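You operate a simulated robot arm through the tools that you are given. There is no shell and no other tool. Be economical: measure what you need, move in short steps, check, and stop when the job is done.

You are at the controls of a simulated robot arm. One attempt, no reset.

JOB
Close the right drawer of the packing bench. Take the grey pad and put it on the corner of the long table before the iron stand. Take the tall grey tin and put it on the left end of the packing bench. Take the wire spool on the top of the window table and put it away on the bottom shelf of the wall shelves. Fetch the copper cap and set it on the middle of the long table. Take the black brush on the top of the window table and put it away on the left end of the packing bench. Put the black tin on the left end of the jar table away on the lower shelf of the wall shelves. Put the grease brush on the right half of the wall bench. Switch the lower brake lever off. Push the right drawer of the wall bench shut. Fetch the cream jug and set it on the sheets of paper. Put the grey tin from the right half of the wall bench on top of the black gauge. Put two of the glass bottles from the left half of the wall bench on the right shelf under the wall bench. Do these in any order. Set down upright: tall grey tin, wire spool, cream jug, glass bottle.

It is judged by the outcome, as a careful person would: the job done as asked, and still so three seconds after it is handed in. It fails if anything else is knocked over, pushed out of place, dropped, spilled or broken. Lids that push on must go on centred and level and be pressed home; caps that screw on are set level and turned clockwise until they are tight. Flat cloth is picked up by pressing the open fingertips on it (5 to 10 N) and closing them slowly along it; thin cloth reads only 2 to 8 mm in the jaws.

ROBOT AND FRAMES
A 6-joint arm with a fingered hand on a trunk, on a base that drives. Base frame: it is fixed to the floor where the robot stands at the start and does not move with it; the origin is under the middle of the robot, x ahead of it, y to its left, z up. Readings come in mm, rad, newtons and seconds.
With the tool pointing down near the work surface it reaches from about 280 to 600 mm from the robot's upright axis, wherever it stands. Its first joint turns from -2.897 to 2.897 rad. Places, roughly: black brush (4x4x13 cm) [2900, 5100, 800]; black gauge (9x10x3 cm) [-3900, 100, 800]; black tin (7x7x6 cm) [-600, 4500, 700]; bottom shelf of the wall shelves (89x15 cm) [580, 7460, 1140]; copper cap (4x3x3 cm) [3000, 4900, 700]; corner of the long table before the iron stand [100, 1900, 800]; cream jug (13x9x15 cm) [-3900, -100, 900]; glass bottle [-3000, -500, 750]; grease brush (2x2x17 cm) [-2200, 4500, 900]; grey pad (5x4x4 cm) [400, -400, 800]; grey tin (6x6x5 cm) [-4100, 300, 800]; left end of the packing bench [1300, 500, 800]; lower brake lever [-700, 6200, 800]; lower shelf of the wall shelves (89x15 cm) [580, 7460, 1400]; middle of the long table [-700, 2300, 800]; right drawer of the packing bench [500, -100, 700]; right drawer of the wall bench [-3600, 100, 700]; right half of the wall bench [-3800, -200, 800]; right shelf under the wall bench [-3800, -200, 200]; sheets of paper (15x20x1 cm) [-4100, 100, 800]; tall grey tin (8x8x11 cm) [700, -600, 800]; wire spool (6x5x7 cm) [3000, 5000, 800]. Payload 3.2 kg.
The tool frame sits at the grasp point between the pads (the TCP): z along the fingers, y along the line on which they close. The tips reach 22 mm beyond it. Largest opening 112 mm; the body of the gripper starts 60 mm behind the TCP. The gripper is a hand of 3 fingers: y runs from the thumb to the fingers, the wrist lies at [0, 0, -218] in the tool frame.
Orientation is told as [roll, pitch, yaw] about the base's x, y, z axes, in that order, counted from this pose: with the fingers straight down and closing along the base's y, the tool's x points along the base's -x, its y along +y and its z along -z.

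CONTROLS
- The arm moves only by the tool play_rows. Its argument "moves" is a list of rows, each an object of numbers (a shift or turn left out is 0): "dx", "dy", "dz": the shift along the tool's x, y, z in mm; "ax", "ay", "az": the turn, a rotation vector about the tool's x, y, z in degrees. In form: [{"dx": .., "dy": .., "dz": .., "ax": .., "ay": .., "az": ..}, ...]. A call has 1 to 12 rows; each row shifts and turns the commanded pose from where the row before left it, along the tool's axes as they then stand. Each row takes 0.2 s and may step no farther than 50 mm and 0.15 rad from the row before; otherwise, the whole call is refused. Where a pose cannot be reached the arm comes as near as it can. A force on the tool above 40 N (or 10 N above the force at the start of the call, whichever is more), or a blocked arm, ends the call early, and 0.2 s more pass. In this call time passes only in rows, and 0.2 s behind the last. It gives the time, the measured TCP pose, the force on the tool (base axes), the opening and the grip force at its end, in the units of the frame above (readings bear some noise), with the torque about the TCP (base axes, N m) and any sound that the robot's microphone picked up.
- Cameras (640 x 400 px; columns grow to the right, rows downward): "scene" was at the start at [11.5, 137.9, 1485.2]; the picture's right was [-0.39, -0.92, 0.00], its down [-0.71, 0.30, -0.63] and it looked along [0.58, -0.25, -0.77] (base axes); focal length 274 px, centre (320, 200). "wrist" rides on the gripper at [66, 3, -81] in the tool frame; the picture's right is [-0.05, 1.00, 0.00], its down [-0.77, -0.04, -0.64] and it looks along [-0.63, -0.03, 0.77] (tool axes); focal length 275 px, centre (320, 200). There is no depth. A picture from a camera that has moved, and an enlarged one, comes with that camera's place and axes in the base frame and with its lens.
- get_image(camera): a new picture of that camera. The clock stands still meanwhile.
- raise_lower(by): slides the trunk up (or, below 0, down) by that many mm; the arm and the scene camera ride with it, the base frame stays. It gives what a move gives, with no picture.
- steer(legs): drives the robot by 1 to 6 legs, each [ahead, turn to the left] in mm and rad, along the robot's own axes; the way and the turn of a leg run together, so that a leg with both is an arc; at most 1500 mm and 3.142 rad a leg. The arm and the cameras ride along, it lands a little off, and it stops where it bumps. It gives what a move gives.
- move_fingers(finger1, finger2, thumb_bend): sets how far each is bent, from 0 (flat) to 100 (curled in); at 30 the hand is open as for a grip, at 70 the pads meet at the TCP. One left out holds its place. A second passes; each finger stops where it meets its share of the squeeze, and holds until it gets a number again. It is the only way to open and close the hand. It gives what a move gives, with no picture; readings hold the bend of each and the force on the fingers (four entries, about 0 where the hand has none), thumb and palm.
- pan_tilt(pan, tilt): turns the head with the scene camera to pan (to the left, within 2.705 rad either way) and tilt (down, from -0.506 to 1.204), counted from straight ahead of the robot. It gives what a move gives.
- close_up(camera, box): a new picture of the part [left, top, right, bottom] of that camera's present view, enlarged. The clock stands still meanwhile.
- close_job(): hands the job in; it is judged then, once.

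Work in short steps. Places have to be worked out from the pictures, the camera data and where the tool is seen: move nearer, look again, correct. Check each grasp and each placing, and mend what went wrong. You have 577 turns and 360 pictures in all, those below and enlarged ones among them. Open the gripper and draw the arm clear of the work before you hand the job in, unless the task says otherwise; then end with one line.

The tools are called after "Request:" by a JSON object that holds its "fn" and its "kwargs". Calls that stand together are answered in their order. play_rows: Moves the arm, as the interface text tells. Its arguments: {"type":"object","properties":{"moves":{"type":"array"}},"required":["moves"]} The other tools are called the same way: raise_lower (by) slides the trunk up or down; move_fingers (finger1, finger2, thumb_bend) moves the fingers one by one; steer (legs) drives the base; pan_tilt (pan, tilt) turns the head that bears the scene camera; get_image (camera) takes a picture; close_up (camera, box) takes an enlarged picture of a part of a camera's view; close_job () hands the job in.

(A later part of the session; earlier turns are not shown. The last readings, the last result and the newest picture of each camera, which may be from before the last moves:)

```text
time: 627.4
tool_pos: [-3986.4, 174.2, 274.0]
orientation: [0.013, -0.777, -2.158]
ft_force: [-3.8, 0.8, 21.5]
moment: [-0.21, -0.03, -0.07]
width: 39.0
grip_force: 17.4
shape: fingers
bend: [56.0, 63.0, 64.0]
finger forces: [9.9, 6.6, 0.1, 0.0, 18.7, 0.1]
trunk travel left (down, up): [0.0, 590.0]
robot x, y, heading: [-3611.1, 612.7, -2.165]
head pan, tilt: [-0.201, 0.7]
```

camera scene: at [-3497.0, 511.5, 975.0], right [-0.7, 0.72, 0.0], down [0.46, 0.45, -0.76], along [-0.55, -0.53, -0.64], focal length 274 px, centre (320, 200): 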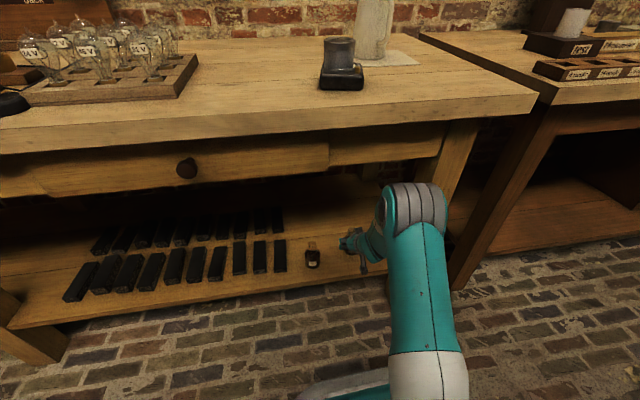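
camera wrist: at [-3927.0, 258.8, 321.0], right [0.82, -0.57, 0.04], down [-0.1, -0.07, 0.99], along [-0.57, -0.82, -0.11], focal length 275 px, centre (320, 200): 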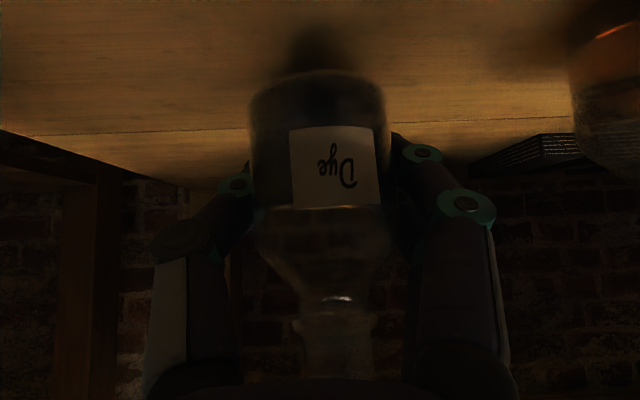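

Request:
{"fn": "play_rows", "kwargs": {"moves": [{"dx": -1.2, "dz": -1.2}]}}

Request:
{"fn": "move_fingers", "kwargs": {"finger1": 47, "finger2": 47, "thumb_bend": 47}}

Request:
{"fn": "play_rows", "kwargs": {"moves": [{"dx": -2.8, "dz": -2.9}]}}

Request:
{"fn": "move_fingers", "kwargs": {"finger1": 43, "finger2": 43, "thumb_bend": 43}}

Request:
{"fn": "steer", "kwargs": {"legs": [[-400, 0]]}}

Request:
{"fn": "get_image", "kwargs": {"camera": "wrist"}}

Request:
{"fn": "get_image", "kwargs": {"camera": "scene"}}

```text
time: 627.8
tool_pos: [-3986.6, 173.9, 274.0]
orientation: [0.014, -0.776, -2.16]
ft_force: [-5.8, -2.0, 17.3]
moment: [-0.22, -0.03, -0.03]
width: 39.1
grip_force: 18.0
shape: fingers
bend: [56.0, 63.0, 64.0]
finger forces: [10.2, 7.3, 0.0, 0.0, 19.0, 0.1]
trunk travel left (down, up): [0.0, 590.0]
robot x, y, heading: [-3610.4, 615.9, -2.165]
head pan, tilt: [-0.201, 0.7]
```

```text
time: 628.8
tool_pos: [-3987.3, 173.7, 271.7]
orientation: [0.016, -0.772, -2.158]
ft_force: [0.4, 0.3, -0.3]
moment: [0.02, -0.01, -0.01]
width: 63.1
grip_force: 0.1
shape: fingers
bend: [47.0, 47.0, 47.0]
finger forces: [0.0, 0.0, 0.1, 0.0, 0.1, 0.1]
trunk travel left (down, up): [0.0, 590.0]
robot x, y, heading: [-3608.1, 616.7, -2.173]
head pan, tilt: [-0.201, 0.7]
```

```text
time: 629.2
tool_pos: [-3985.3, 173.9, 276.7]
orientation: [0.016, -0.771, -2.159]
ft_force: [0.3, 0.3, 1.1]
moment: [0.0, 0.02, 0.01]
width: 63.1
grip_force: 0.1
shape: fingers
bend: [47.0, 47.0, 47.0]
finger forces: [0.0, 0.0, 0.0, 0.0, 0.0, 0.0]
trunk travel left (down, up): [0.0, 590.0]
robot x, y, heading: [-3610.1, 612.6, -2.168]
head pan, tilt: [-0.201, 0.7]
```

```text
time: 630.2
tool_pos: [-3984.9, 173.7, 276.2]
orientation: [0.017, -0.773, -2.159]
ft_force: [0.9, -0.5, 0.2]
moment: [-0.02, 0.0, -0.03]
width: 74.5
grip_force: 0.2
shape: fingers
bend: [43.0, 43.0, 43.0]
finger forces: [0.0, 0.1, 0.1, 0.0, 0.0, 0.0]
trunk travel left (down, up): [0.0, 590.0]
robot x, y, heading: [-3611.0, 613.2, -2.169]
head pan, tilt: [-0.201, 0.7]
```

```text
time: 632.6
tool_pos: [-3766.9, 495.8, 276.4]
orientation: [0.016, -0.773, -2.159]
ft_force: [-0.1, -0.2, 0.4]
moment: [0.03, -0.01, -0.02]
width: 74.5
grip_force: 0.0
shape: fingers
bend: [43.0, 43.0, 43.0]
finger forces: [0.0, 0.0, 0.0, 0.1, 0.0, 0.0]
trunk travel left (down, up): [0.0, 590.0]
robot x, y, heading: [-3387.2, 937.9, -2.167]
head pan, tilt: [-0.201, 0.7]
```

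```text
178 pictures are left
camera wrist: at [-3707.0, 581.2, 288.0], right [0.82, -0.57, 0.04], down [-0.1, -0.07, 0.99], along [-0.57, -0.82, -0.11], focal length 275 px, centre (320, 200)
```

wrist: 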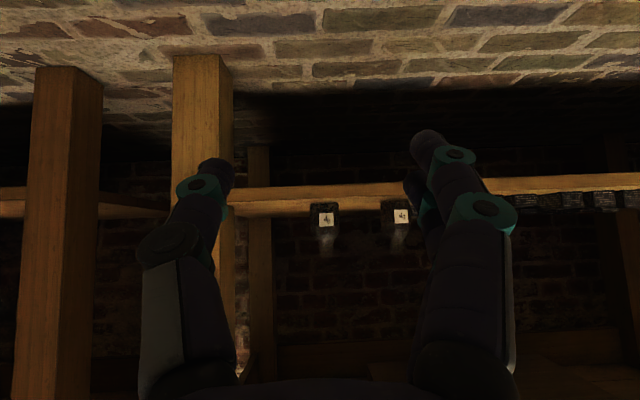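

```text
177 pictures are left
camera scene: at [-3277.7, 834.5, 975.0], right [-0.7, 0.72, 0.0], down [0.46, 0.45, -0.76], along [-0.55, -0.53, -0.64], focal length 274 px, centre (320, 200)
```

scene: 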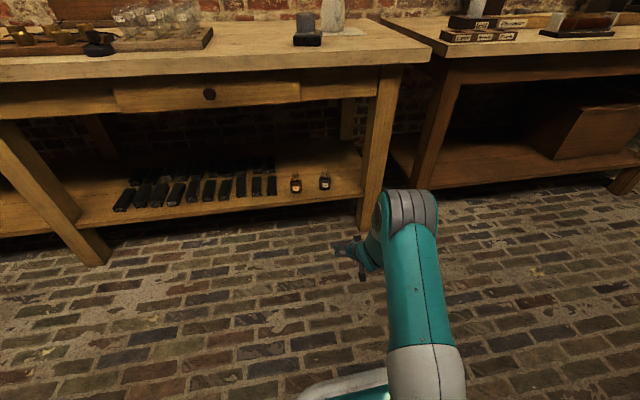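

Both bottles stand on the right shelf. Next is the grease brush near (-2200,4500). I restore the arm, turn and look that way.

Request:
{"fn": "play_rows", "kwargs": {"moves": [{"dx": -28, "dz": -29}, {"dx": -28, "dz": -29}, {"dx": -28, "dz": -29}, {"dx": -28, "dz": -29}, {"dx": -19, "dz": -20}, {"ay": 7.4}, {"ay": 7.4}, {"ay": 7.4}, {"ay": 7.4}, {"ay": 7.4}, {"ay": 7.2}]}}

Request:
{"fn": "raise_lower", "kwargs": {"by": 400}}

Request:
{"fn": "raise_lower", "kwargs": {"by": 185}}

Request:
{"fn": "steer", "kwargs": {"legs": [[-200, 0], [0, -2.867]]}}

Request:
{"fn": "pan_tilt", "kwargs": {"pan": 0.0, "tilt": 0.4}}

Request:
{"fn": "get_image", "kwargs": {"camera": "scene"}}

```text
time: 635.0
tool_pos: [-3764.9, 494.6, 467.5]
orientation: [0.025, -0.058, -2.135]
ft_force: [0.1, 0.5, 0.4]
moment: [0.01, 0.0, 0.0]
width: 74.5
grip_force: 0.1
shape: fingers
bend: [43.0, 43.0, 43.0]
finger forces: [0.1, 0.0, 0.0, 0.0, 0.1, 0.1]
out of reach, approached as far as the arm can: row 6
trunk travel left (down, up): [0.0, 590.0]
robot x, y, heading: [-3390.2, 932.1, -2.164]
head pan, tilt: [-0.201, 0.7]
```

```text
time: 638.8
tool_pos: [-3766.6, 495.9, 865.4]
orientation: [0.025, -0.058, -2.133]
ft_force: [-0.3, 0.7, 0.0]
moment: [-0.02, -0.01, 0.03]
width: 74.3
grip_force: 0.2
shape: fingers
bend: [43.0, 43.0, 43.0]
finger forces: [0.0, 0.0, 0.1, 0.1, 0.0, 0.0]
trunk travel left (down, up): [-400.0, 190.0]
robot x, y, heading: [-3391.1, 936.9, -2.168]
head pan, tilt: [-0.201, 0.7]
```

```text
time: 640.9
tool_pos: [-3763.7, 494.9, 1052.0]
orientation: [0.023, -0.058, -2.135]
ft_force: [0.1, 0.1, -0.3]
moment: [-0.01, 0.0, 0.04]
width: 74.7
grip_force: 0.1
shape: fingers
bend: [43.0, 43.0, 43.0]
finger forces: [0.2, 0.1, 0.0, 0.1, 0.1, 0.0]
trunk travel left (down, up): [-585.0, 5.0]
robot x, y, heading: [-3392.8, 932.0, -2.169]
head pan, tilt: [-0.201, 0.7]
```

```text
time: 649.2
tool_pos: [-3026.8, 1625.6, 1052.2]
orientation: [0.024, -0.057, 1.267]
ft_force: [0.0, -0.9, -1.2]
moment: [0.0, -0.02, 0.0]
width: 74.5
grip_force: 0.0
shape: fingers
bend: [43.0, 43.0, 43.0]
finger forces: [0.1, 0.0, 0.0, 0.0, 0.0, 0.1]
trunk travel left (down, up): [-585.0, 5.0]
robot x, y, heading: [-3274.9, 1105.3, 1.237]
head pan, tilt: [-0.201, 0.7]
```

```text
time: 650.0
tool_pos: [-3026.0, 1625.3, 1051.9]
orientation: [0.024, -0.056, 1.27]
ft_force: [0.7, 0.3, 0.0]
moment: [0.02, -0.02, 0.0]
width: 74.6
grip_force: 0.1
shape: fingers
bend: [43.0, 43.0, 43.0]
finger forces: [0.1, 0.0, 0.0, 0.0, 0.0, 0.0]
trunk travel left (down, up): [-585.0, 5.0]
robot x, y, heading: [-3273.8, 1103.7, 1.231]
head pan, tilt: [0.0, 0.4]
```

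```text
176 pictures are left
camera scene: at [-3419.9, 1189.9, 1586.8], right [0.94, -0.33, 0.0], down [-0.13, -0.37, -0.92], along [0.3, 0.87, -0.39], focal length 274 px, centre (320, 200)
```

scene: 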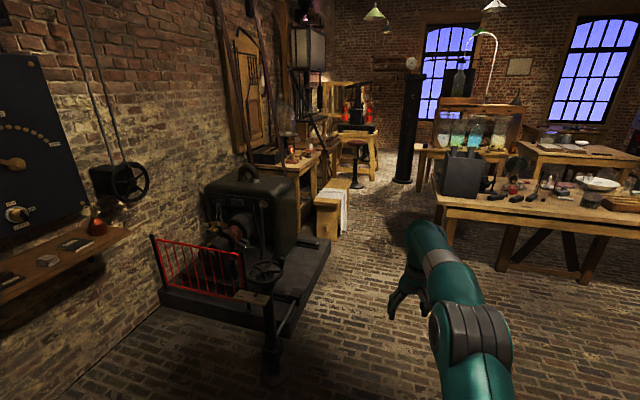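

Request:
{"fn": "close_up", "kwargs": {"camera": "scene", "box": [230, 80, 400, 240]}}

```text
2.50 times, centred on (315, 160) of scene
camera zoom: at [-3419.9, 1189.9, 1586.8], right [0.94, -0.33, 0.0], down [-0.13, -0.37, -0.92], along [0.3, 0.87, -0.39], focal length 686 px, centre (332, 300)
```

zoom: 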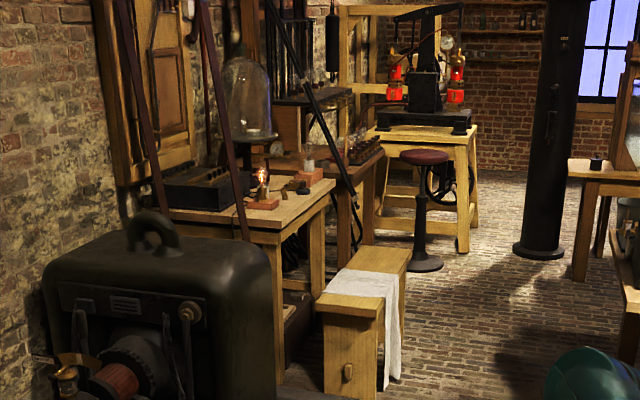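

The brush should be on the tool bench beyond the machine. I drive up the aisle between the machine and the long table and look again.

Request:
{"fn": "steer", "kwargs": {"legs": [[0, -0.06], [1475, 0], [0, -0.244], [1000, 0], [0, 0.72]]}}

Request:
{"fn": "get_image", "kwargs": {"camera": "scene"}}

```text
time: 665.3
tool_pos: [-2074.4, 3836.4, 1051.6]
orientation: [0.025, -0.056, 1.665]
ft_force: [0.4, -0.6, 0.0]
moment: [-0.02, 0.02, 0.01]
width: 74.7
grip_force: 0.0
shape: fingers
bend: [43.0, 43.0, 43.0]
finger forces: [0.0, 0.1, 0.1, 0.0, 0.0, 0.0]
trunk travel left (down, up): [-585.0, 5.0]
robot x, y, heading: [-2104.7, 3259.2, 1.634]
head pan, tilt: [0.0, 0.4]
```

```text
174 pictures are left
camera scene: at [-2268.7, 3281.9, 1586.8], right [1.0, 0.06, 0.0], down [0.02, -0.39, -0.92], along [-0.06, 0.92, -0.39], focal length 274 px, centre (320, 200)
```

scene: 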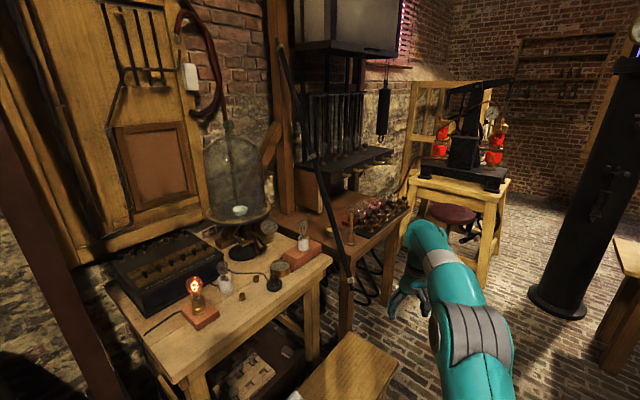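

Request:
{"fn": "close_up", "kwargs": {"camera": "scene", "box": [280, 160, 440, 290]}}

```text
3.08 times, centred on (360, 225) of scene
camera zoom: at [-2268.7, 3281.9, 1586.8], right [1.0, 0.06, 0.0], down [0.02, -0.39, -0.92], along [-0.06, 0.92, -0.39], focal length 844 px, centre (197, 123)
```

zoom: 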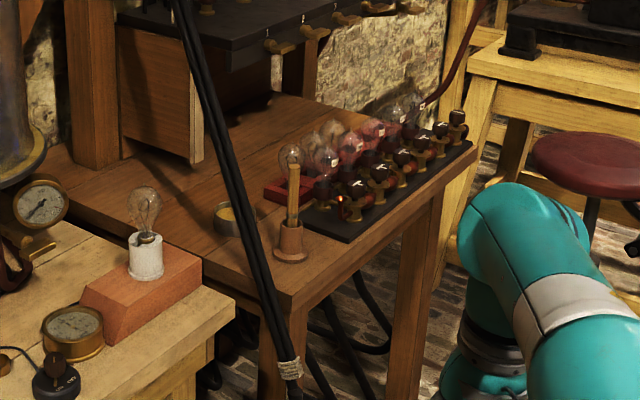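

The grease brush stands in a small cup near the left-front corner of the second tool bench (≈(-2191,4549)). A seat blocks part of the front, so I approach from further right, driving around it.

Request:
{"fn": "steer", "kwargs": {"legs": [[0, -0.948], [459, 0], [0, 0.426], [720, 0], [0, 1.386]]}}

Request:
{"fn": "pan_tilt", "kwargs": {"pan": 0.2, "tilt": 0.65}}

Request:
{"fn": "get_image", "kwargs": {"camera": "scene"}}

Request:
{"fn": "get_image", "kwargs": {"camera": "wrist"}}

```text
time: 678.6
tool_pos: [-1865.1, 4607.5, 1051.8]
orientation: [0.024, -0.059, 2.522]
ft_force: [0.5, 0.4, 0.3]
moment: [-0.02, -0.01, -0.01]
width: 74.4
grip_force: 0.0
shape: fingers
bend: [43.0, 43.0, 43.0]
finger forces: [0.0, 0.1, 0.1, 0.1, 0.1, 0.1]
trunk travel left (down, up): [-585.0, 5.0]
robot x, y, heading: [-1446.0, 4205.6, 2.491]
head pan, tilt: [0.0, 0.4]
```

```text
time: 679.4
tool_pos: [-1864.8, 4608.5, 1052.1]
orientation: [0.025, -0.057, 2.519]
ft_force: [-0.1, -0.9, 0.4]
moment: [0.02, 0.0, -0.02]
width: 74.6
grip_force: 0.1
shape: fingers
bend: [43.0, 43.0, 43.0]
finger forces: [0.0, 0.1, 0.0, 0.0, 0.0, 0.0]
trunk travel left (down, up): [-585.0, 5.0]
robot x, y, heading: [-1447.3, 4206.6, 2.484]
head pan, tilt: [0.201, 0.649]
```

```text
172 pictures are left
camera scene: at [-1576.5, 4078.8, 1564.4], right [0.44, 0.9, 0.0], down [0.54, -0.26, -0.8], along [-0.72, 0.35, -0.6], focal length 274 px, centre (320, 200)
```

scene: 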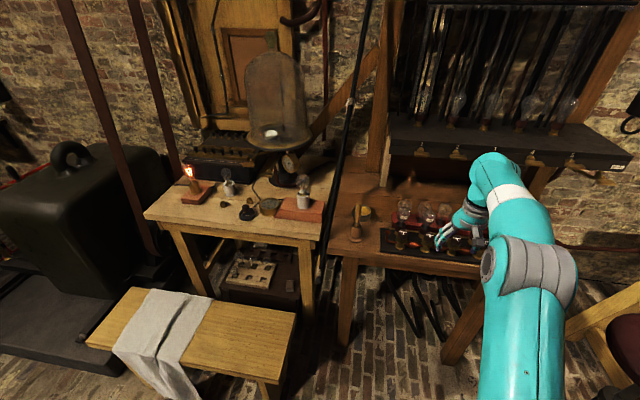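

```text
171 pictures are left
camera wrist: at [-1807.1, 4565.8, 1127.7], right [-0.62, -0.79, 0.03], down [-0.57, 0.47, 0.68], along [-0.55, 0.4, -0.73], focal length 275 px, centre (320, 200)
```

wrist: 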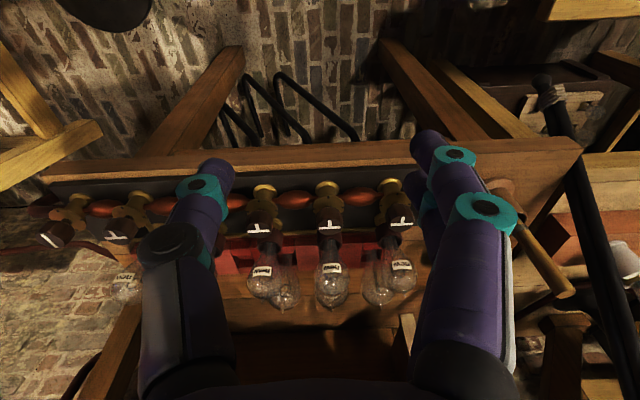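

Request:
{"fn": "close_up", "kwargs": {"camera": "scene", "box": [300, 130, 440, 260]}}

Request:
{"fn": "close_up", "kwargs": {"camera": "wrist", "box": [440, 120, 640, 320]}}

```text
3.08 times, centred on (370, 195) of scene
camera zoom: at [-1576.5, 4078.8, 1564.4], right [0.44, 0.9, 0.0], down [0.54, -0.26, -0.8], along [-0.72, 0.35, -0.6], focal length 844 px, centre (166, 215)
```

zoom: 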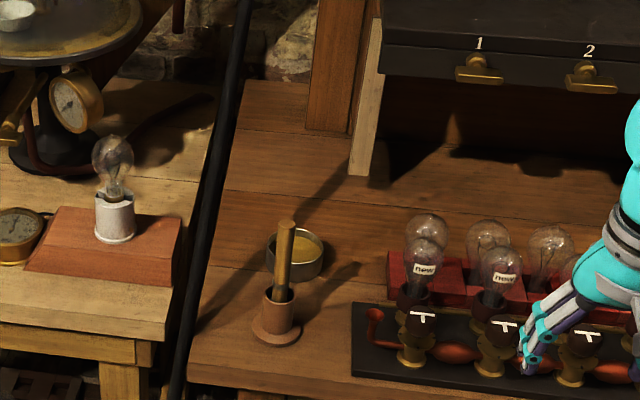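

```text
2.00 times, centred on (540, 220) of wrist
camera zoom: at [-1807.1, 4565.8, 1127.7], right [-0.62, -0.79, 0.03], down [-0.57, 0.47, 0.68], along [-0.55, 0.4, -0.73], focal length 551 px, centre (-120, 160)
```

zoom: 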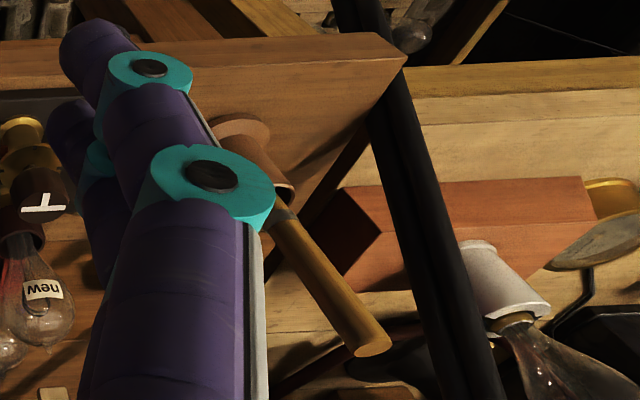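

The brush's handle top is at about (-2181,4521,995), standing in a holder. The leaning rods pass ~90 mm left and beyond. I drive 230 mm closer and swing the hand over the handle.

Request:
{"fn": "steer", "kwargs": {"legs": [[230, 0]]}}

Request:
{"fn": "move_fingers", "kwargs": {"finger1": 50, "finger2": 50, "thumb_bend": 50}}

Request:
{"fn": "play_rows", "kwargs": {"moves": [{"ay": 3.2}, {"dy": 38, "dx": 5}, {"dy": 38, "dx": 5}, {"dy": 38, "dx": 5}, {"dy": 38, "dx": 5}, {"dy": 38, "dx": 5}, {"dy": 30, "dx": 5}]}}

Request:
{"fn": "get_image", "kwargs": {"camera": "wrist"}}

Request:
{"fn": "get_image", "kwargs": {"camera": "scene"}}

```text
time: 681.1
tool_pos: [-2047.6, 4746.6, 1050.6]
orientation: [0.026, -0.058, 2.521]
ft_force: [-1.1, -0.3, 0.3]
moment: [-0.02, 0.0, -0.01]
width: 74.6
grip_force: 0.2
shape: fingers
bend: [43.0, 43.0, 43.0]
finger forces: [0.0, 0.0, 0.0, 0.1, 0.1, 0.0]
trunk travel left (down, up): [-585.0, 5.0]
robot x, y, heading: [-1623.8, 4345.2, 2.485]
head pan, tilt: [0.201, 0.649]
```

```text
time: 682.1
tool_pos: [-2046.7, 4745.3, 1051.0]
orientation: [0.024, -0.058, 2.522]
ft_force: [-0.2, 0.7, -0.7]
moment: [0.01, 0.03, 0.02]
width: 55.5
grip_force: 0.1
shape: fingers
bend: [50.0, 50.0, 50.0]
finger forces: [0.0, 0.0, 0.0, 0.1, 0.0, 0.0]
trunk travel left (down, up): [-585.0, 5.0]
robot x, y, heading: [-1627.9, 4346.7, 2.49]
head pan, tilt: [0.201, 0.649]
```

```text
time: 683.7
tool_pos: [-2147.5, 4550.4, 1055.8]
orientation: [0.024, -0.001, 2.525]
ft_force: [-0.2, 0.2, -0.5]
moment: [0.03, -0.01, 0.01]
width: 55.4
grip_force: 0.1
shape: fingers
bend: [50.0, 50.0, 50.0]
finger forces: [0.1, 0.1, 0.0, 0.0, 0.0, 0.1]
trunk travel left (down, up): [-585.0, 5.0]
robot x, y, heading: [-1628.1, 4347.6, 2.492]
head pan, tilt: [0.201, 0.649]
```

```text
168 pictures are left
camera wrist: at [-2093.0, 4510.0, 1136.6], right [-0.62, -0.79, 0.02], down [-0.6, 0.49, 0.64], along [-0.51, 0.38, -0.77], focal length 275 px, centre (320, 200)
```

wrist: 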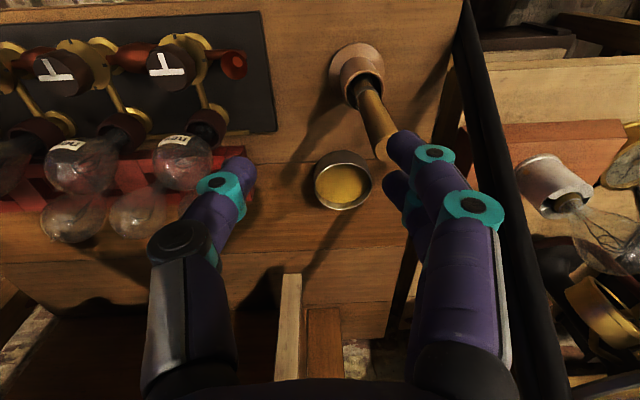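

```text
167 pictures are left
camera scene: at [-1757.3, 4216.4, 1564.3], right [0.44, 0.9, 0.0], down [0.54, -0.26, -0.8], along [-0.72, 0.35, -0.6], focal length 274 px, centre (320, 200)
```

scene: 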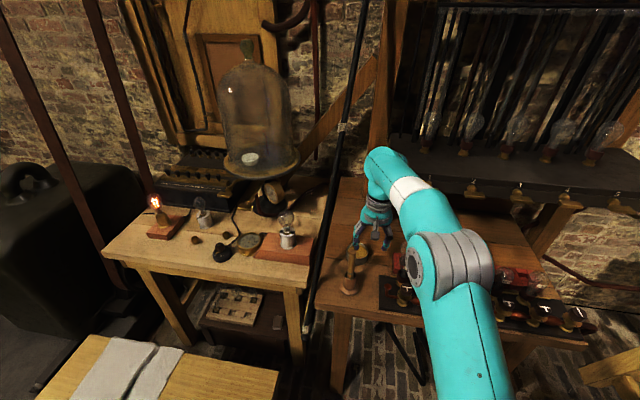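

Request:
{"fn": "play_rows", "kwargs": {"moves": [{"dy": 41, "dx": -11}]}}

Request:
{"fn": "raise_lower", "kwargs": {"by": -35}}

Request:
{"fn": "get_image", "kwargs": {"camera": "wrist"}}

```text
time: 684.1
tool_pos: [-2179.2, 4522.8, 1058.6]
orientation: [0.025, -0.002, 2.525]
ft_force: [-0.4, -0.1, -0.3]
moment: [-0.02, 0.01, 0.02]
width: 55.6
grip_force: 0.1
shape: fingers
bend: [50.0, 50.0, 50.0]
finger forces: [0.0, 0.0, 0.1, 0.0, 0.0, 0.0]
trunk travel left (down, up): [-585.0, 5.0]
robot x, y, heading: [-1627.4, 4347.4, 2.487]
head pan, tilt: [0.201, 0.649]
```

```text
time: 684.9
tool_pos: [-2176.9, 4523.8, 1024.6]
orientation: [0.023, -0.001, 2.523]
ft_force: [0.3, 0.0, 0.5]
moment: [0.0, -0.04, 0.02]
width: 55.6
grip_force: 0.0
shape: fingers
bend: [50.0, 50.0, 50.0]
finger forces: [0.0, 0.0, 0.0, 0.1, 0.1, 0.0]
trunk travel left (down, up): [-550.0, 40.0]
robot x, y, heading: [-1630.7, 4346.0, 2.488]
head pan, tilt: [0.201, 0.649]
```

```text
166 pictures are left
camera wrist: at [-2124.1, 4483.5, 1103.7], right [-0.62, -0.79, 0.02], down [-0.6, 0.49, 0.64], along [-0.51, 0.38, -0.77], focal length 275 px, centre (320, 200)
```

wrist: 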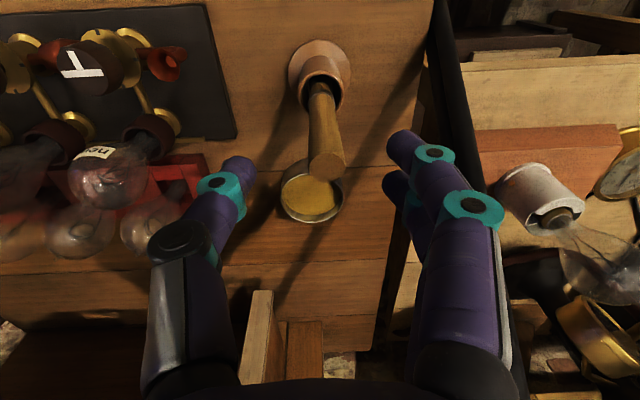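

Request:
{"fn": "raise_lower", "kwargs": {"by": -50}}

Request:
{"fn": "move_fingers", "kwargs": {"finger1": 72, "finger2": 72, "thumb_bend": 72}}

Request:
{"fn": "get_image", "kwargs": {"camera": "wrist"}}

```text
time: 685.8
tool_pos: [-2178.0, 4521.7, 973.4]
orientation: [0.025, -0.003, 2.525]
ft_force: [-0.1, 0.3, -1.2]
moment: [-0.01, 0.0, 0.01]
width: 55.7
grip_force: 0.0
shape: fingers
bend: [50.0, 50.0, 50.0]
finger forces: [0.0, 0.0, 0.0, 0.0, 0.0, 0.0]
trunk travel left (down, up): [-500.0, 90.0]
robot x, y, heading: [-1627.6, 4344.5, 2.484]
head pan, tilt: [0.201, 0.649]
```

```text
time: 686.8
tool_pos: [-2178.2, 4523.1, 973.7]
orientation: [0.024, -0.002, 2.524]
ft_force: [0.5, 0.1, 0.2]
moment: [-0.01, 0.01, 0.01]
width: 2.9
grip_force: 4.1
shape: fingers
bend: [72.0, 69.0, 69.0]
finger forces: [0.0, 4.3, 0.0, 0.1, 4.4, 0.0]
trunk travel left (down, up): [-500.0, 90.0]
robot x, y, heading: [-1625.9, 4343.0, 2.493]
head pan, tilt: [0.201, 0.649]
```

```text
165 pictures are left
camera wrist: at [-2124.2, 4483.5, 1053.6], right [-0.62, -0.79, 0.02], down [-0.6, 0.49, 0.64], along [-0.51, 0.38, -0.77], focal length 275 px, centre (320, 200)
```

wrist: 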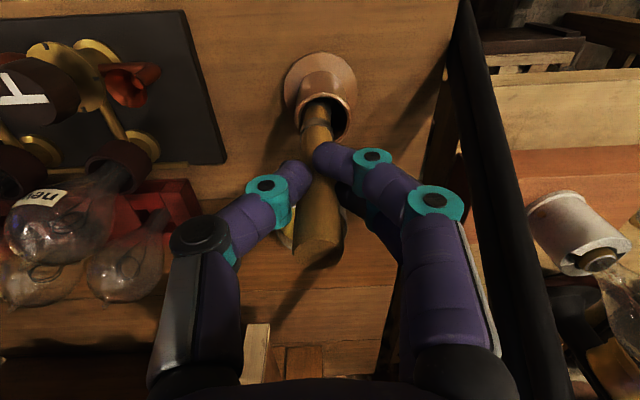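

Only one finger and the thumb hold it; the handle is ~9 mm ahead of the pads. I open, move forward 9 mm and regrip.

Request:
{"fn": "move_fingers", "kwargs": {"finger1": 54, "finger2": 54, "thumb_bend": 54}}

Request:
{"fn": "play_rows", "kwargs": {"moves": [{"dx": -9, "dy": -2}]}}

Request:
{"fn": "move_fingers", "kwargs": {"finger1": 74, "finger2": 74, "thumb_bend": 74}}

Request:
{"fn": "raise_lower", "kwargs": {"by": 60}}

Request:
{"fn": "get_image", "kwargs": {"camera": "wrist"}}

```text
time: 687.8
tool_pos: [-2178.6, 4522.8, 972.7]
orientation: [0.024, -0.002, 2.524]
ft_force: [-1.3, 0.1, 0.1]
moment: [0.01, 0.01, 0.0]
width: 43.1
grip_force: 0.0
shape: fingers
bend: [54.0, 54.0, 54.0]
finger forces: [0.1, 0.0, 0.0, 0.1, 0.0, 0.0]
trunk travel left (down, up): [-500.0, 90.0]
robot x, y, heading: [-1626.5, 4342.5, 2.486]
head pan, tilt: [0.201, 0.649]
```

```text
time: 688.2
tool_pos: [-2184.7, 4529.9, 975.0]
orientation: [0.024, -0.002, 2.522]
ft_force: [0.1, 0.2, 0.8]
moment: [0.0, 0.0, 0.01]
width: 43.0
grip_force: 0.1
shape: fingers
bend: [54.0, 54.0, 54.0]
finger forces: [0.0, 0.0, 0.0, 0.0, 0.0, 0.0]
trunk travel left (down, up): [-500.0, 90.0]
robot x, y, heading: [-1626.6, 4345.7, 2.487]
head pan, tilt: [0.201, 0.649]
```

```text
time: 689.2
tool_pos: [-2183.5, 4531.1, 973.3]
orientation: [0.024, -0.002, 2.523]
ft_force: [-0.6, -1.4, 0.0]
moment: [-0.03, 0.01, 0.03]
width: 11.8
grip_force: 10.4
shape: fingers
bend: [71.0, 71.0, 68.0]
finger forces: [5.5, 4.5, 0.0, 0.0, 10.1, 0.0]
trunk travel left (down, up): [-500.0, 90.0]
robot x, y, heading: [-1628.2, 4348.6, 2.49]
head pan, tilt: [0.201, 0.649]
```

```text
time: 690.2
tool_pos: [-2184.5, 4529.5, 1034.0]
orientation: [0.024, -0.001, 2.525]
ft_force: [0.0, 0.5, -0.7]
moment: [-0.01, 0.01, 0.02]
width: 11.7
grip_force: 10.0
shape: fingers
bend: [71.0, 71.0, 68.0]
finger forces: [5.4, 4.5, 0.1, 0.1, 10.0, 0.0]
trunk travel left (down, up): [-560.0, 30.0]
robot x, y, heading: [-1625.5, 4345.4, 2.487]
head pan, tilt: [0.201, 0.649]
```

```text
164 pictures are left
camera wrist: at [-2130.3, 4490.8, 1113.2], right [-0.62, -0.79, 0.02], down [-0.6, 0.49, 0.64], along [-0.51, 0.38, -0.77], focal length 275 px, centre (320, 200)
```

wrist: 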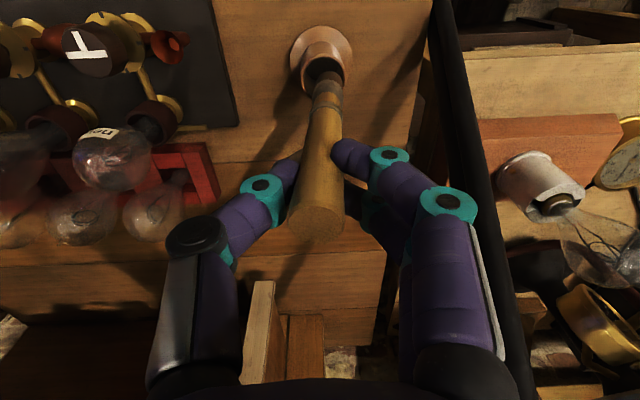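

The brush slides out of its holder. I lift it clear.

Request:
{"fn": "raise_lower", "kwargs": {"by": 28}}

Request:
{"fn": "play_rows", "kwargs": {"moves": [{"dz": -40}, {"dz": -40}, {"dz": -20}]}}

Request:
{"fn": "get_image", "kwargs": {"camera": "wrist"}}

```text
time: 690.9
tool_pos: [-2185.0, 4529.9, 1061.6]
orientation: [0.023, -0.003, 2.525]
ft_force: [0.9, 0.4, -0.9]
moment: [0.0, 0.0, -0.04]
width: 11.5
grip_force: 9.8
shape: fingers
bend: [71.0, 71.0, 68.0]
finger forces: [5.4, 4.6, 0.1, 0.0, 10.0, 0.0]
trunk travel left (down, up): [-588.0, 2.0]
robot x, y, heading: [-1628.4, 4348.3, 2.487]
head pan, tilt: [0.201, 0.649]
```

```text
time: 691.7
tool_pos: [-2157.7, 4547.4, 1125.9]
orientation: [0.022, -0.005, 2.523]
ft_force: [-0.2, -0.3, -0.2]
moment: [-0.01, 0.0, 0.0]
width: 11.6
grip_force: 10.4
shape: fingers
bend: [71.0, 72.0, 68.0]
finger forces: [5.9, 5.2, 0.1, 0.0, 9.9, 0.1]
out of reach, approached as far as the arm can: row 1, 2, 3
trunk travel left (down, up): [-588.0, 2.0]
robot x, y, heading: [-1624.4, 4348.8, 2.488]
head pan, tilt: [0.201, 0.649]
```

```text
163 pictures are left
camera wrist: at [-2102.7, 4508.1, 1205.5], right [-0.62, -0.79, 0.02], down [-0.6, 0.49, 0.64], along [-0.51, 0.38, -0.77], focal length 275 px, centre (320, 200)
```

wrist: 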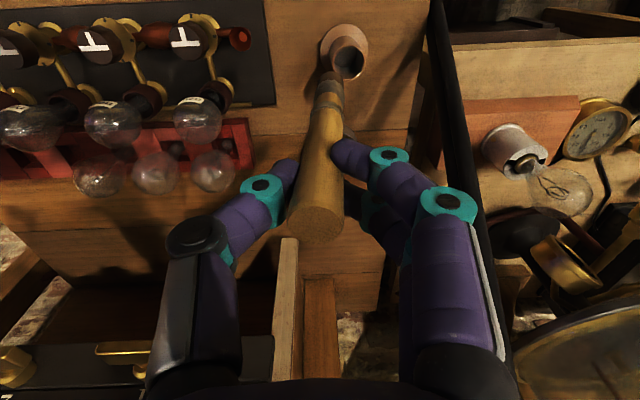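

The brush is out of its holder. I back off and drive back down the aisle to the wall bench.

Request:
{"fn": "steer", "kwargs": {"legs": [[-300, 0], [0, 1.692], [713, 0], [0, -0.352], [459, 0], [0, 0.242]]}}

Request:
{"fn": "steer", "kwargs": {"legs": [[994, 0], [0, 0.343], [881, 0], [881, 0], [0, -0.306]]}}

Request:
{"fn": "raise_lower", "kwargs": {"by": -300}}

Request:
{"fn": "get_image", "kwargs": {"camera": "scene"}}

```text
time: 705.7
tool_pos: [-2278.5, 2714.1, 1125.7]
orientation: [0.022, -0.006, -2.166]
ft_force: [0.2, -0.8, 0.1]
moment: [0.02, 0.01, -0.03]
width: 11.1
grip_force: 9.9
shape: fingers
bend: [71.0, 72.0, 68.0]
finger forces: [5.3, 5.1, 0.0, 0.0, 9.4, 0.1]
trunk travel left (down, up): [-588.0, 2.0]
robot x, y, heading: [-2090.0, 3252.2, -2.203]
head pan, tilt: [0.201, 0.649]
```

```text
time: 721.5
tool_pos: [-3330.7, 199.8, 1125.3]
orientation: [0.022, -0.005, -2.126]
ft_force: [-0.1, 0.0, -0.6]
moment: [0.01, -0.01, -0.01]
width: 10.7
grip_force: 10.0
shape: fingers
bend: [71.0, 72.0, 68.0]
finger forces: [5.4, 5.2, 0.0, 0.0, 9.2, 0.0]
trunk travel left (down, up): [-588.0, 2.0]
robot x, y, heading: [-3161.4, 742.0, -2.163]
head pan, tilt: [0.201, 0.649]
```

```text
time: 724.5
tool_pos: [-3330.1, 199.1, 825.3]
orientation: [0.024, -0.005, -2.124]
ft_force: [0.6, 0.0, -1.4]
moment: [-0.02, 0.0, 0.0]
width: 10.7
grip_force: 10.1
shape: fingers
bend: [71.0, 72.0, 68.0]
finger forces: [5.4, 5.2, 0.0, 0.0, 9.4, 0.1]
trunk travel left (down, up): [-288.0, 302.0]
robot x, y, heading: [-3162.3, 741.9, -2.166]
head pan, tilt: [0.201, 0.649]
```

```text
162 pictures are left
camera scene: at [-3021.4, 619.3, 1267.4], right [-0.92, 0.38, 0.0], down [0.23, 0.56, -0.8], along [-0.3, -0.74, -0.6], focal length 274 px, centre (320, 200)
```

scene: 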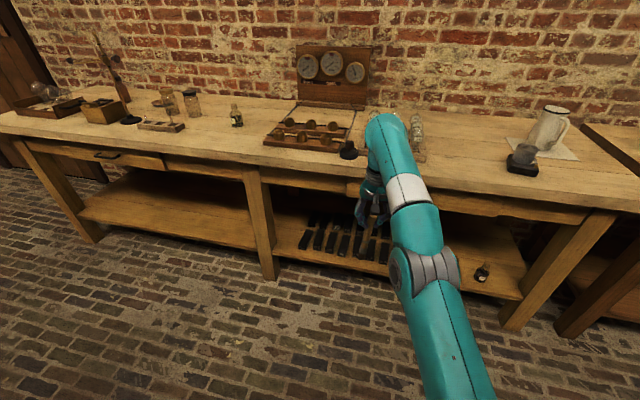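

I shift the hand to the right side of the robot and tilt it toward horizontal in free space.

Request:
{"fn": "play_rows", "kwargs": {"moves": [{"dy": -45}, {"dy": -45}, {"dy": -45}, {"dy": -45}, {"dy": -45}, {"ay": -8}, {"ay": -8}, {"ay": -8}, {"ay": -8}, {"ay": -8}]}}

Request:
{"fn": "play_rows", "kwargs": {"moves": [{"ay": -8}, {"ay": -8}, {"ay": -8}, {"ay": -8}, {"ay": -8}]}}

Request:
{"fn": "get_image", "kwargs": {"camera": "wrist"}}

Request:
{"fn": "get_image", "kwargs": {"camera": "scene"}}

```text
time: 726.7
tool_pos: [-3470.9, 268.2, 825.8]
orientation: [0.022, -0.002, -2.126]
ft_force: [-0.1, -0.1, -0.9]
moment: [0.0, 0.0, -0.03]
width: 10.9
grip_force: 10.3
shape: fingers
bend: [71.0, 72.0, 68.0]
finger forces: [5.6, 5.5, 0.0, 0.0, 9.2, 0.0]
out of reach, approached as far as the arm can: row 1, 2, 3, 4, 6, 7, 8, 9, 10
trunk travel left (down, up): [-288.0, 302.0]
robot x, y, heading: [-3159.5, 743.3, -2.16]
head pan, tilt: [0.201, 0.649]
```

```text
time: 727.9
tool_pos: [-3471.7, 269.4, 827.2]
orientation: [0.024, -0.002, -2.126]
ft_force: [0.1, -0.4, -0.1]
moment: [0.01, -0.01, 0.02]
width: 11.0
grip_force: 10.2
shape: fingers
bend: [71.0, 72.0, 68.0]
finger forces: [5.7, 5.5, 0.1, 0.1, 9.3, 0.0]
out of reach, approached as far as the arm can: row 1, 2, 3, 4, 5
trunk travel left (down, up): [-288.0, 302.0]
robot x, y, heading: [-3160.6, 739.6, -2.165]
head pan, tilt: [0.201, 0.649]
```

```text
161 pictures are left
camera wrist: at [-3434.2, 324.1, 906.2], right [0.82, -0.57, 0.02], down [-0.45, -0.63, 0.64], along [-0.35, -0.54, -0.77], focal length 275 px, centre (320, 200)
```

wrist: 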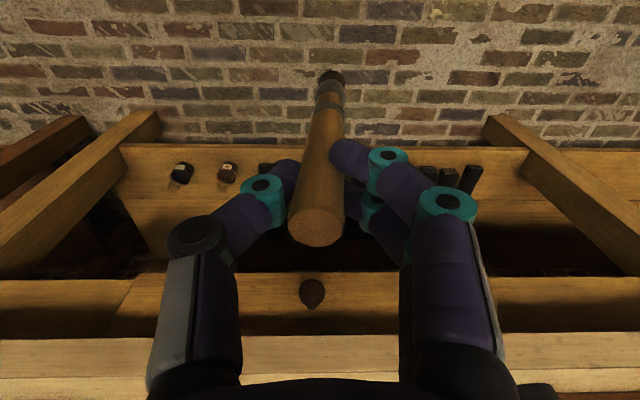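

```text
160 pictures are left
camera scene: at [-3021.5, 619.3, 1267.4], right [-0.92, 0.38, 0.0], down [0.23, 0.56, -0.8], along [-0.3, -0.74, -0.6], focal length 274 px, centre (320, 200)
```

scene: 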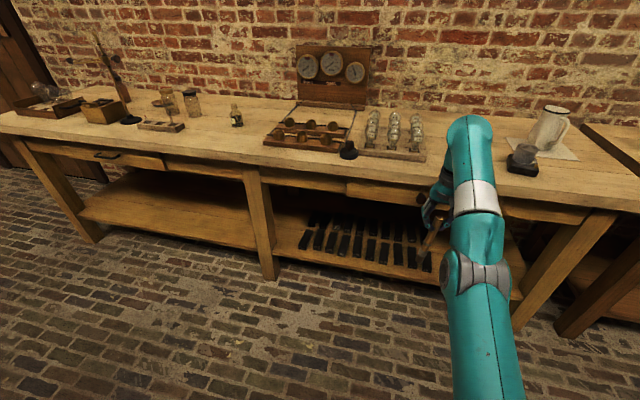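

The arm is at its outer limit. I pull back 120 mm first, then shift and tilt.

Request:
{"fn": "play_rows", "kwargs": {"moves": [{"dx": 40}, {"dx": 40}, {"dx": 40}, {"dy": -36}, {"dy": -36}, {"ay": -8}, {"ay": -8}, {"ay": -8}, {"ay": -8}, {"ay": -8}]}}

Request:
{"fn": "play_rows", "kwargs": {"moves": [{"ay": -8}, {"ay": -8}, {"ay": -8}, {"ay": -8}, {"ay": -8}]}}

Request:
{"fn": "get_image", "kwargs": {"camera": "wrist"}}

```text
time: 730.1
tool_pos: [-3534.0, 310.8, 823.1]
orientation: [0.018, -0.006, -2.123]
ft_force: [-0.5, -0.9, -0.1]
moment: [-0.02, 0.0, -0.01]
width: 10.6
grip_force: 10.2
shape: fingers
bend: [71.0, 72.0, 68.0]
finger forces: [5.7, 5.4, 0.0, 0.0, 9.1, 0.0]
out of reach, approached as far as the arm can: row 1, 2, 3, 5, 6, 7, 8, 9, 10
trunk travel left (down, up): [-288.0, 302.0]
robot x, y, heading: [-3162.6, 740.5, -2.163]
head pan, tilt: [0.201, 0.649]
```

```text
time: 731.3
tool_pos: [-3534.5, 312.0, 823.2]
orientation: [0.016, -0.008, -2.124]
ft_force: [-0.4, -0.1, 0.5]
moment: [0.0, 0.02, 0.01]
width: 10.8
grip_force: 10.2
shape: fingers
bend: [71.0, 72.0, 68.0]
finger forces: [5.8, 5.5, 0.0, 0.0, 9.1, 0.1]
out of reach, approached as far as the arm can: row 1, 2, 3, 4, 5
trunk travel left (down, up): [-288.0, 302.0]
robot x, y, heading: [-3164.4, 738.4, -2.158]
head pan, tilt: [0.201, 0.649]
```

```text
159 pictures are left
camera wrist: at [-3497.3, 367.4, 902.7], right [0.83, -0.56, 0.02], down [-0.44, -0.63, 0.64], along [-0.35, -0.54, -0.77], focal length 275 px, centre (320, 200)
```

wrist: 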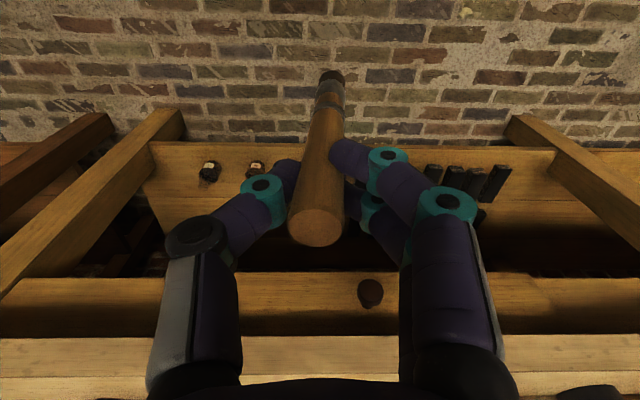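

Request:
{"fn": "play_rows", "kwargs": {"moves": [{"dx": 35, "dz": 35}, {"dx": 35, "dz": 35}, {"dx": 35, "dz": 35}, {"dx": 35, "dz": 35}]}}

```text
time: 732.3
tool_pos: [-3534.4, 310.9, 821.9]
orientation: [0.017, -0.007, -2.123]
ft_force: [0.0, 0.3, -0.3]
moment: [0.0, 0.01, -0.04]
width: 10.9
grip_force: 10.4
shape: fingers
bend: [71.0, 72.0, 68.0]
finger forces: [5.6, 5.5, 0.0, 0.1, 9.2, 0.0]
out of reach, approached as far as the arm can: row 1, 2, 3, 4
trunk travel left (down, up): [-288.0, 302.0]
robot x, y, heading: [-3159.9, 740.8, -2.159]
head pan, tilt: [0.201, 0.649]
```

Request:
{"fn": "play_rows", "kwargs": {"moves": [{"dz": -45}, {"dz": -45}, {"dx": 30}, {"dx": 30}, {"dx": 30}]}}

```text
time: 733.5
tool_pos: [-3564.1, 374.6, 866.5]
orientation: [0.017, -0.009, -2.124]
ft_force: [-0.1, 0.2, 0.6]
moment: [0.0, 0.04, 0.02]
width: 10.7
grip_force: 10.3
shape: fingers
bend: [71.0, 72.0, 68.0]
finger forces: [5.9, 5.7, 0.1, 0.0, 9.1, 0.0]
out of reach, approached as far as the arm can: row 1, 2, 3, 4, 5
trunk travel left (down, up): [-288.0, 302.0]
robot x, y, heading: [-3160.1, 741.5, -2.167]
head pan, tilt: [0.201, 0.649]
```

Request:
{"fn": "play_rows", "kwargs": {"moves": [{"dx": -28, "dz": 32}, {"dx": -28, "dz": 32}, {"dx": -28, "dz": 32}, {"dx": 40}, {"dx": 40}, {"dx": 40}]}}

```text
time: 734.9
tool_pos: [-3528.5, 446.2, 780.3]
orientation: [0.018, -0.01, -2.122]
ft_force: [0.8, -0.5, -0.9]
moment: [-0.03, -0.01, 0.02]
width: 10.4
grip_force: 11.0
shape: fingers
bend: [72.0, 72.0, 68.0]
finger forces: [6.0, 5.9, 0.1, 0.0, 8.9, 0.0]
out of reach, approached as far as the arm can: row 1, 2, 3
trunk travel left (down, up): [-288.0, 302.0]
robot x, y, heading: [-3162.6, 741.8, -2.159]
head pan, tilt: [0.201, 0.649]
```

That freed the elbow. Now I tilt in stages: 40°, move forward, then the rest.

Request:
{"fn": "play_rows", "kwargs": {"moves": [{"dy": 30}, {"dy": 30}, {"ay": -8}, {"ay": -8}, {"ay": -8}, {"ay": -8}, {"ay": -8}, {"dx": -30, "dz": 25}, {"dx": -30, "dz": 25}, {"dx": -30, "dz": 25}]}}

Request:
{"fn": "play_rows", "kwargs": {"moves": [{"ay": -8}, {"ay": -8}, {"ay": -8}, {"ay": -8}, {"ay": -8}]}}

Request:
{"fn": "get_image", "kwargs": {"camera": "wrist"}}

Request:
{"fn": "get_image", "kwargs": {"camera": "scene"}}

```text
time: 737.1
tool_pos: [-3538.5, 315.1, 784.6]
orientation: [0.024, -0.707, -2.141]
ft_force: [0.8, 0.5, -0.4]
moment: [-0.01, 0.0, 0.03]
width: 10.1
grip_force: 10.6
shape: fingers
bend: [72.0, 72.0, 68.0]
finger forces: [6.3, 5.6, 0.0, 0.0, 8.5, 0.1]
trunk travel left (down, up): [-288.0, 302.0]
robot x, y, heading: [-3163.0, 742.9, -2.167]
head pan, tilt: [0.201, 0.649]
```

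```text
time: 738.3
tool_pos: [-3532.1, 310.3, 780.9]
orientation: [0.159, -1.3, -2.247]
ft_force: [-0.4, -0.7, -0.1]
moment: [0.07, 0.01, 0.01]
width: 9.2
grip_force: 9.5
shape: fingers
bend: [72.0, 72.0, 68.0]
finger forces: [6.2, 5.1, 0.0, 0.0, 8.2, 0.1]
out of reach, approached as far as the arm can: row 2
trunk travel left (down, up): [-288.0, 302.0]
robot x, y, heading: [-3161.1, 743.3, -2.163]
head pan, tilt: [0.201, 0.649]
```

```text
158 pictures are left
camera wrist: at [-3479.8, 391.0, 739.2], right [0.86, -0.51, 0.09], down [0.14, 0.39, 0.91], along [-0.5, -0.77, 0.4], focal length 275 px, centre (320, 200)
```

wrist: 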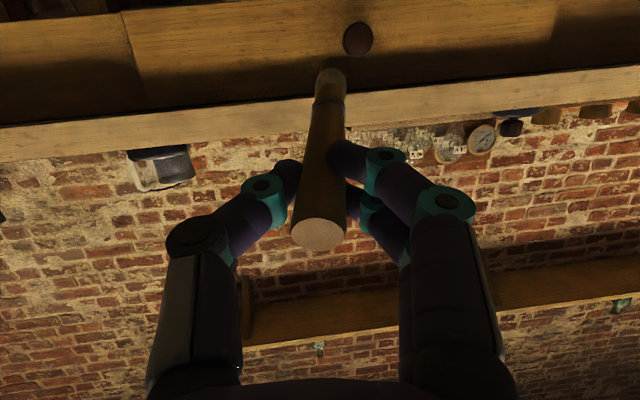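

```text
157 pictures are left
camera scene: at [-3021.5, 619.4, 1267.4], right [-0.92, 0.38, 0.0], down [0.23, 0.56, -0.8], along [-0.3, -0.74, -0.6], focal length 274 px, centre (320, 200)
```

scene: 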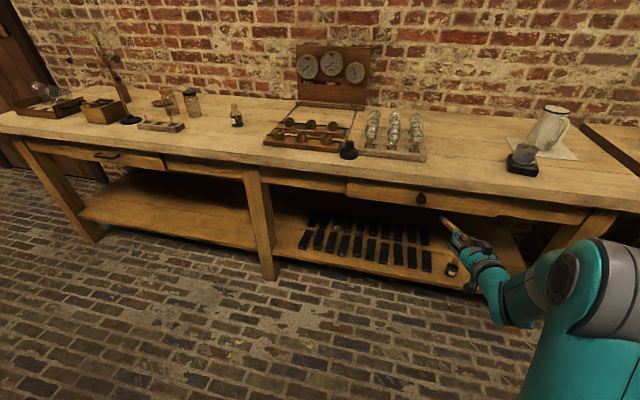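

The brush now points forward, nearly horizontal. I shift a little right, raise above bench level and drive in so the brush lies over the bench with the hand outside the edge.

Request:
{"fn": "play_rows", "kwargs": {"moves": [{"dy": -28}, {"dy": -27}]}}

Request:
{"fn": "raise_lower", "kwargs": {"by": 80}}

Request:
{"fn": "steer", "kwargs": {"legs": [[270, 0]]}}

Request:
{"fn": "get_image", "kwargs": {"camera": "wrist"}}

Request:
{"fn": "get_image", "kwargs": {"camera": "scene"}}

```text
time: 738.9
tool_pos: [-3579.3, 336.2, 778.0]
orientation: [0.164, -1.298, -2.251]
ft_force: [1.1, -0.3, -0.5]
moment: [0.02, -0.02, 0.02]
width: 8.9
grip_force: 9.3
shape: fingers
bend: [72.0, 72.0, 69.0]
finger forces: [6.3, 5.1, 0.0, 0.0, 8.2, 0.0]
trunk travel left (down, up): [-288.0, 302.0]
robot x, y, heading: [-3159.7, 741.7, -2.168]
head pan, tilt: [0.201, 0.649]
```

```text
time: 740.0
tool_pos: [-3578.7, 336.4, 858.5]
orientation: [0.164, -1.298, -2.251]
ft_force: [-0.1, 0.8, -0.7]
moment: [0.0, -0.01, -0.01]
width: 9.1
grip_force: 10.2
shape: fingers
bend: [72.0, 72.0, 69.0]
finger forces: [6.3, 5.0, 0.0, 0.0, 8.1, 0.0]
trunk travel left (down, up): [-368.0, 222.0]
robot x, y, heading: [-3165.8, 741.0, -2.165]
head pan, tilt: [0.201, 0.649]
```

```text
time: 742.0
tool_pos: [-3729.2, 108.6, 858.5]
orientation: [0.163, -1.296, -2.246]
ft_force: [-0.1, -0.4, 0.3]
moment: [-0.01, -0.02, -0.02]
width: 8.7
grip_force: 9.9
shape: fingers
bend: [72.0, 72.0, 69.0]
finger forces: [6.3, 5.1, 0.0, 0.1, 8.1, 0.1]
trunk travel left (down, up): [-368.0, 222.0]
robot x, y, heading: [-3310.9, 513.1, -2.161]
head pan, tilt: [0.201, 0.649]
```

```text
156 pictures are left
camera wrist: at [-3676.7, 188.7, 815.9], right [0.86, -0.5, 0.09], down [0.13, 0.39, 0.91], along [-0.49, -0.77, 0.4], focal length 275 px, centre (320, 200)
```

wrist: 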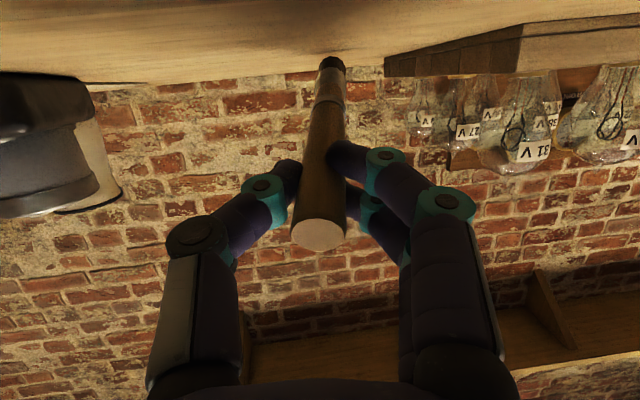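

```text
155 pictures are left
camera scene: at [-3172.3, 393.5, 1347.4], right [-0.93, 0.38, 0.0], down [0.23, 0.56, -0.8], along [-0.3, -0.74, -0.6], focal length 274 px, centre (320, 200)
```

scene: 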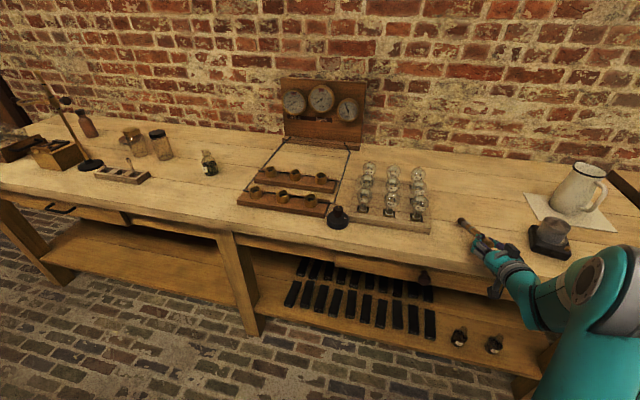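

Request:
{"fn": "steer", "kwargs": {"legs": [[58, 0]]}}

Request:
{"fn": "play_rows", "kwargs": {"moves": [{"ay": -5}, {"ay": -5}]}}

Request:
{"fn": "raise_lower", "kwargs": {"by": -18}}

Request:
{"fn": "get_image", "kwargs": {"camera": "wrist"}}

Request:
{"fn": "close_up", "kwargs": {"camera": "scene", "box": [400, 160, 640, 330]}}

```text
time: 742.9
tool_pos: [-3760.8, 59.3, 858.9]
orientation: [0.164, -1.295, -2.245]
ft_force: [0.6, -0.6, -0.9]
moment: [0.01, -0.01, -0.03]
width: 9.3
grip_force: 9.7
shape: fingers
bend: [72.0, 72.0, 69.0]
finger forces: [6.3, 5.2, 0.1, 0.1, 8.1, 0.0]
trunk travel left (down, up): [-368.0, 222.0]
robot x, y, heading: [-3346.1, 466.8, -2.16]
head pan, tilt: [0.201, 0.649]
```

```text
time: 743.5
tool_pos: [-3760.9, 59.2, 857.9]
orientation: [0.437, -1.467, -2.521]
ft_force: [0.5, 0.2, -1.4]
moment: [0.05, -0.02, -0.01]
width: 8.7
grip_force: 9.4
shape: fingers
bend: [72.0, 72.0, 69.0]
finger forces: [6.2, 5.1, 0.1, 0.0, 8.1, 0.0]
trunk travel left (down, up): [-368.0, 222.0]
robot x, y, heading: [-3345.0, 467.9, -2.154]
head pan, tilt: [0.201, 0.649]
```

```text
time: 744.2
tool_pos: [-3760.7, 59.3, 839.7]
orientation: [0.436, -1.463, -2.52]
ft_force: [-0.5, 0.0, -0.4]
moment: [-0.01, 0.04, 0.01]
width: 9.3
grip_force: 9.9
shape: fingers
bend: [72.0, 72.0, 69.0]
finger forces: [6.3, 5.1, 0.0, 0.0, 8.1, 0.1]
trunk travel left (down, up): [-350.0, 240.0]
robot x, y, heading: [-3349.1, 465.5, -2.155]
head pan, tilt: [0.201, 0.649]
```

```text
154 pictures are left
camera wrist: at [-3712.8, 130.9, 781.9], right [0.86, -0.5, 0.09], down [0.21, 0.52, 0.83], along [-0.46, -0.69, 0.56], focal length 275 px, centre (320, 200)
```

wrist: 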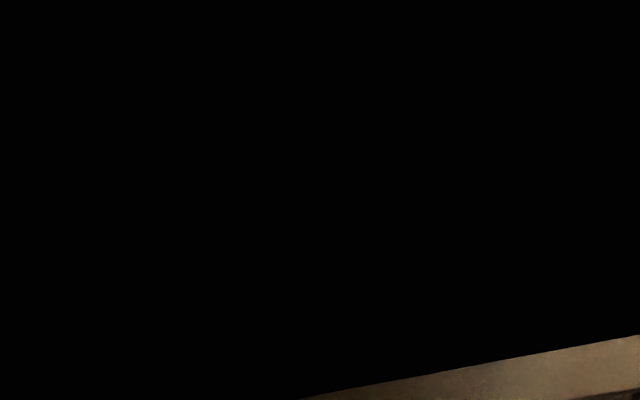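

```text
2.35 times, centred on (520, 245) of scene
camera zoom: at [-3204.7, 344.7, 1329.3], right [-0.93, 0.38, 0.0], down [0.23, 0.56, -0.8], along [-0.3, -0.74, -0.6], focal length 646 px, centre (-151, 94)
```

zoom: 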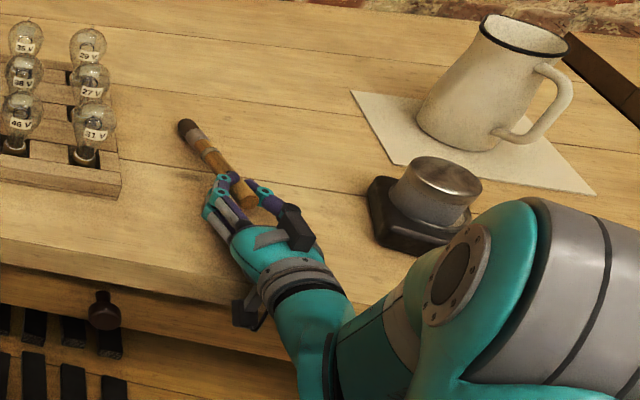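

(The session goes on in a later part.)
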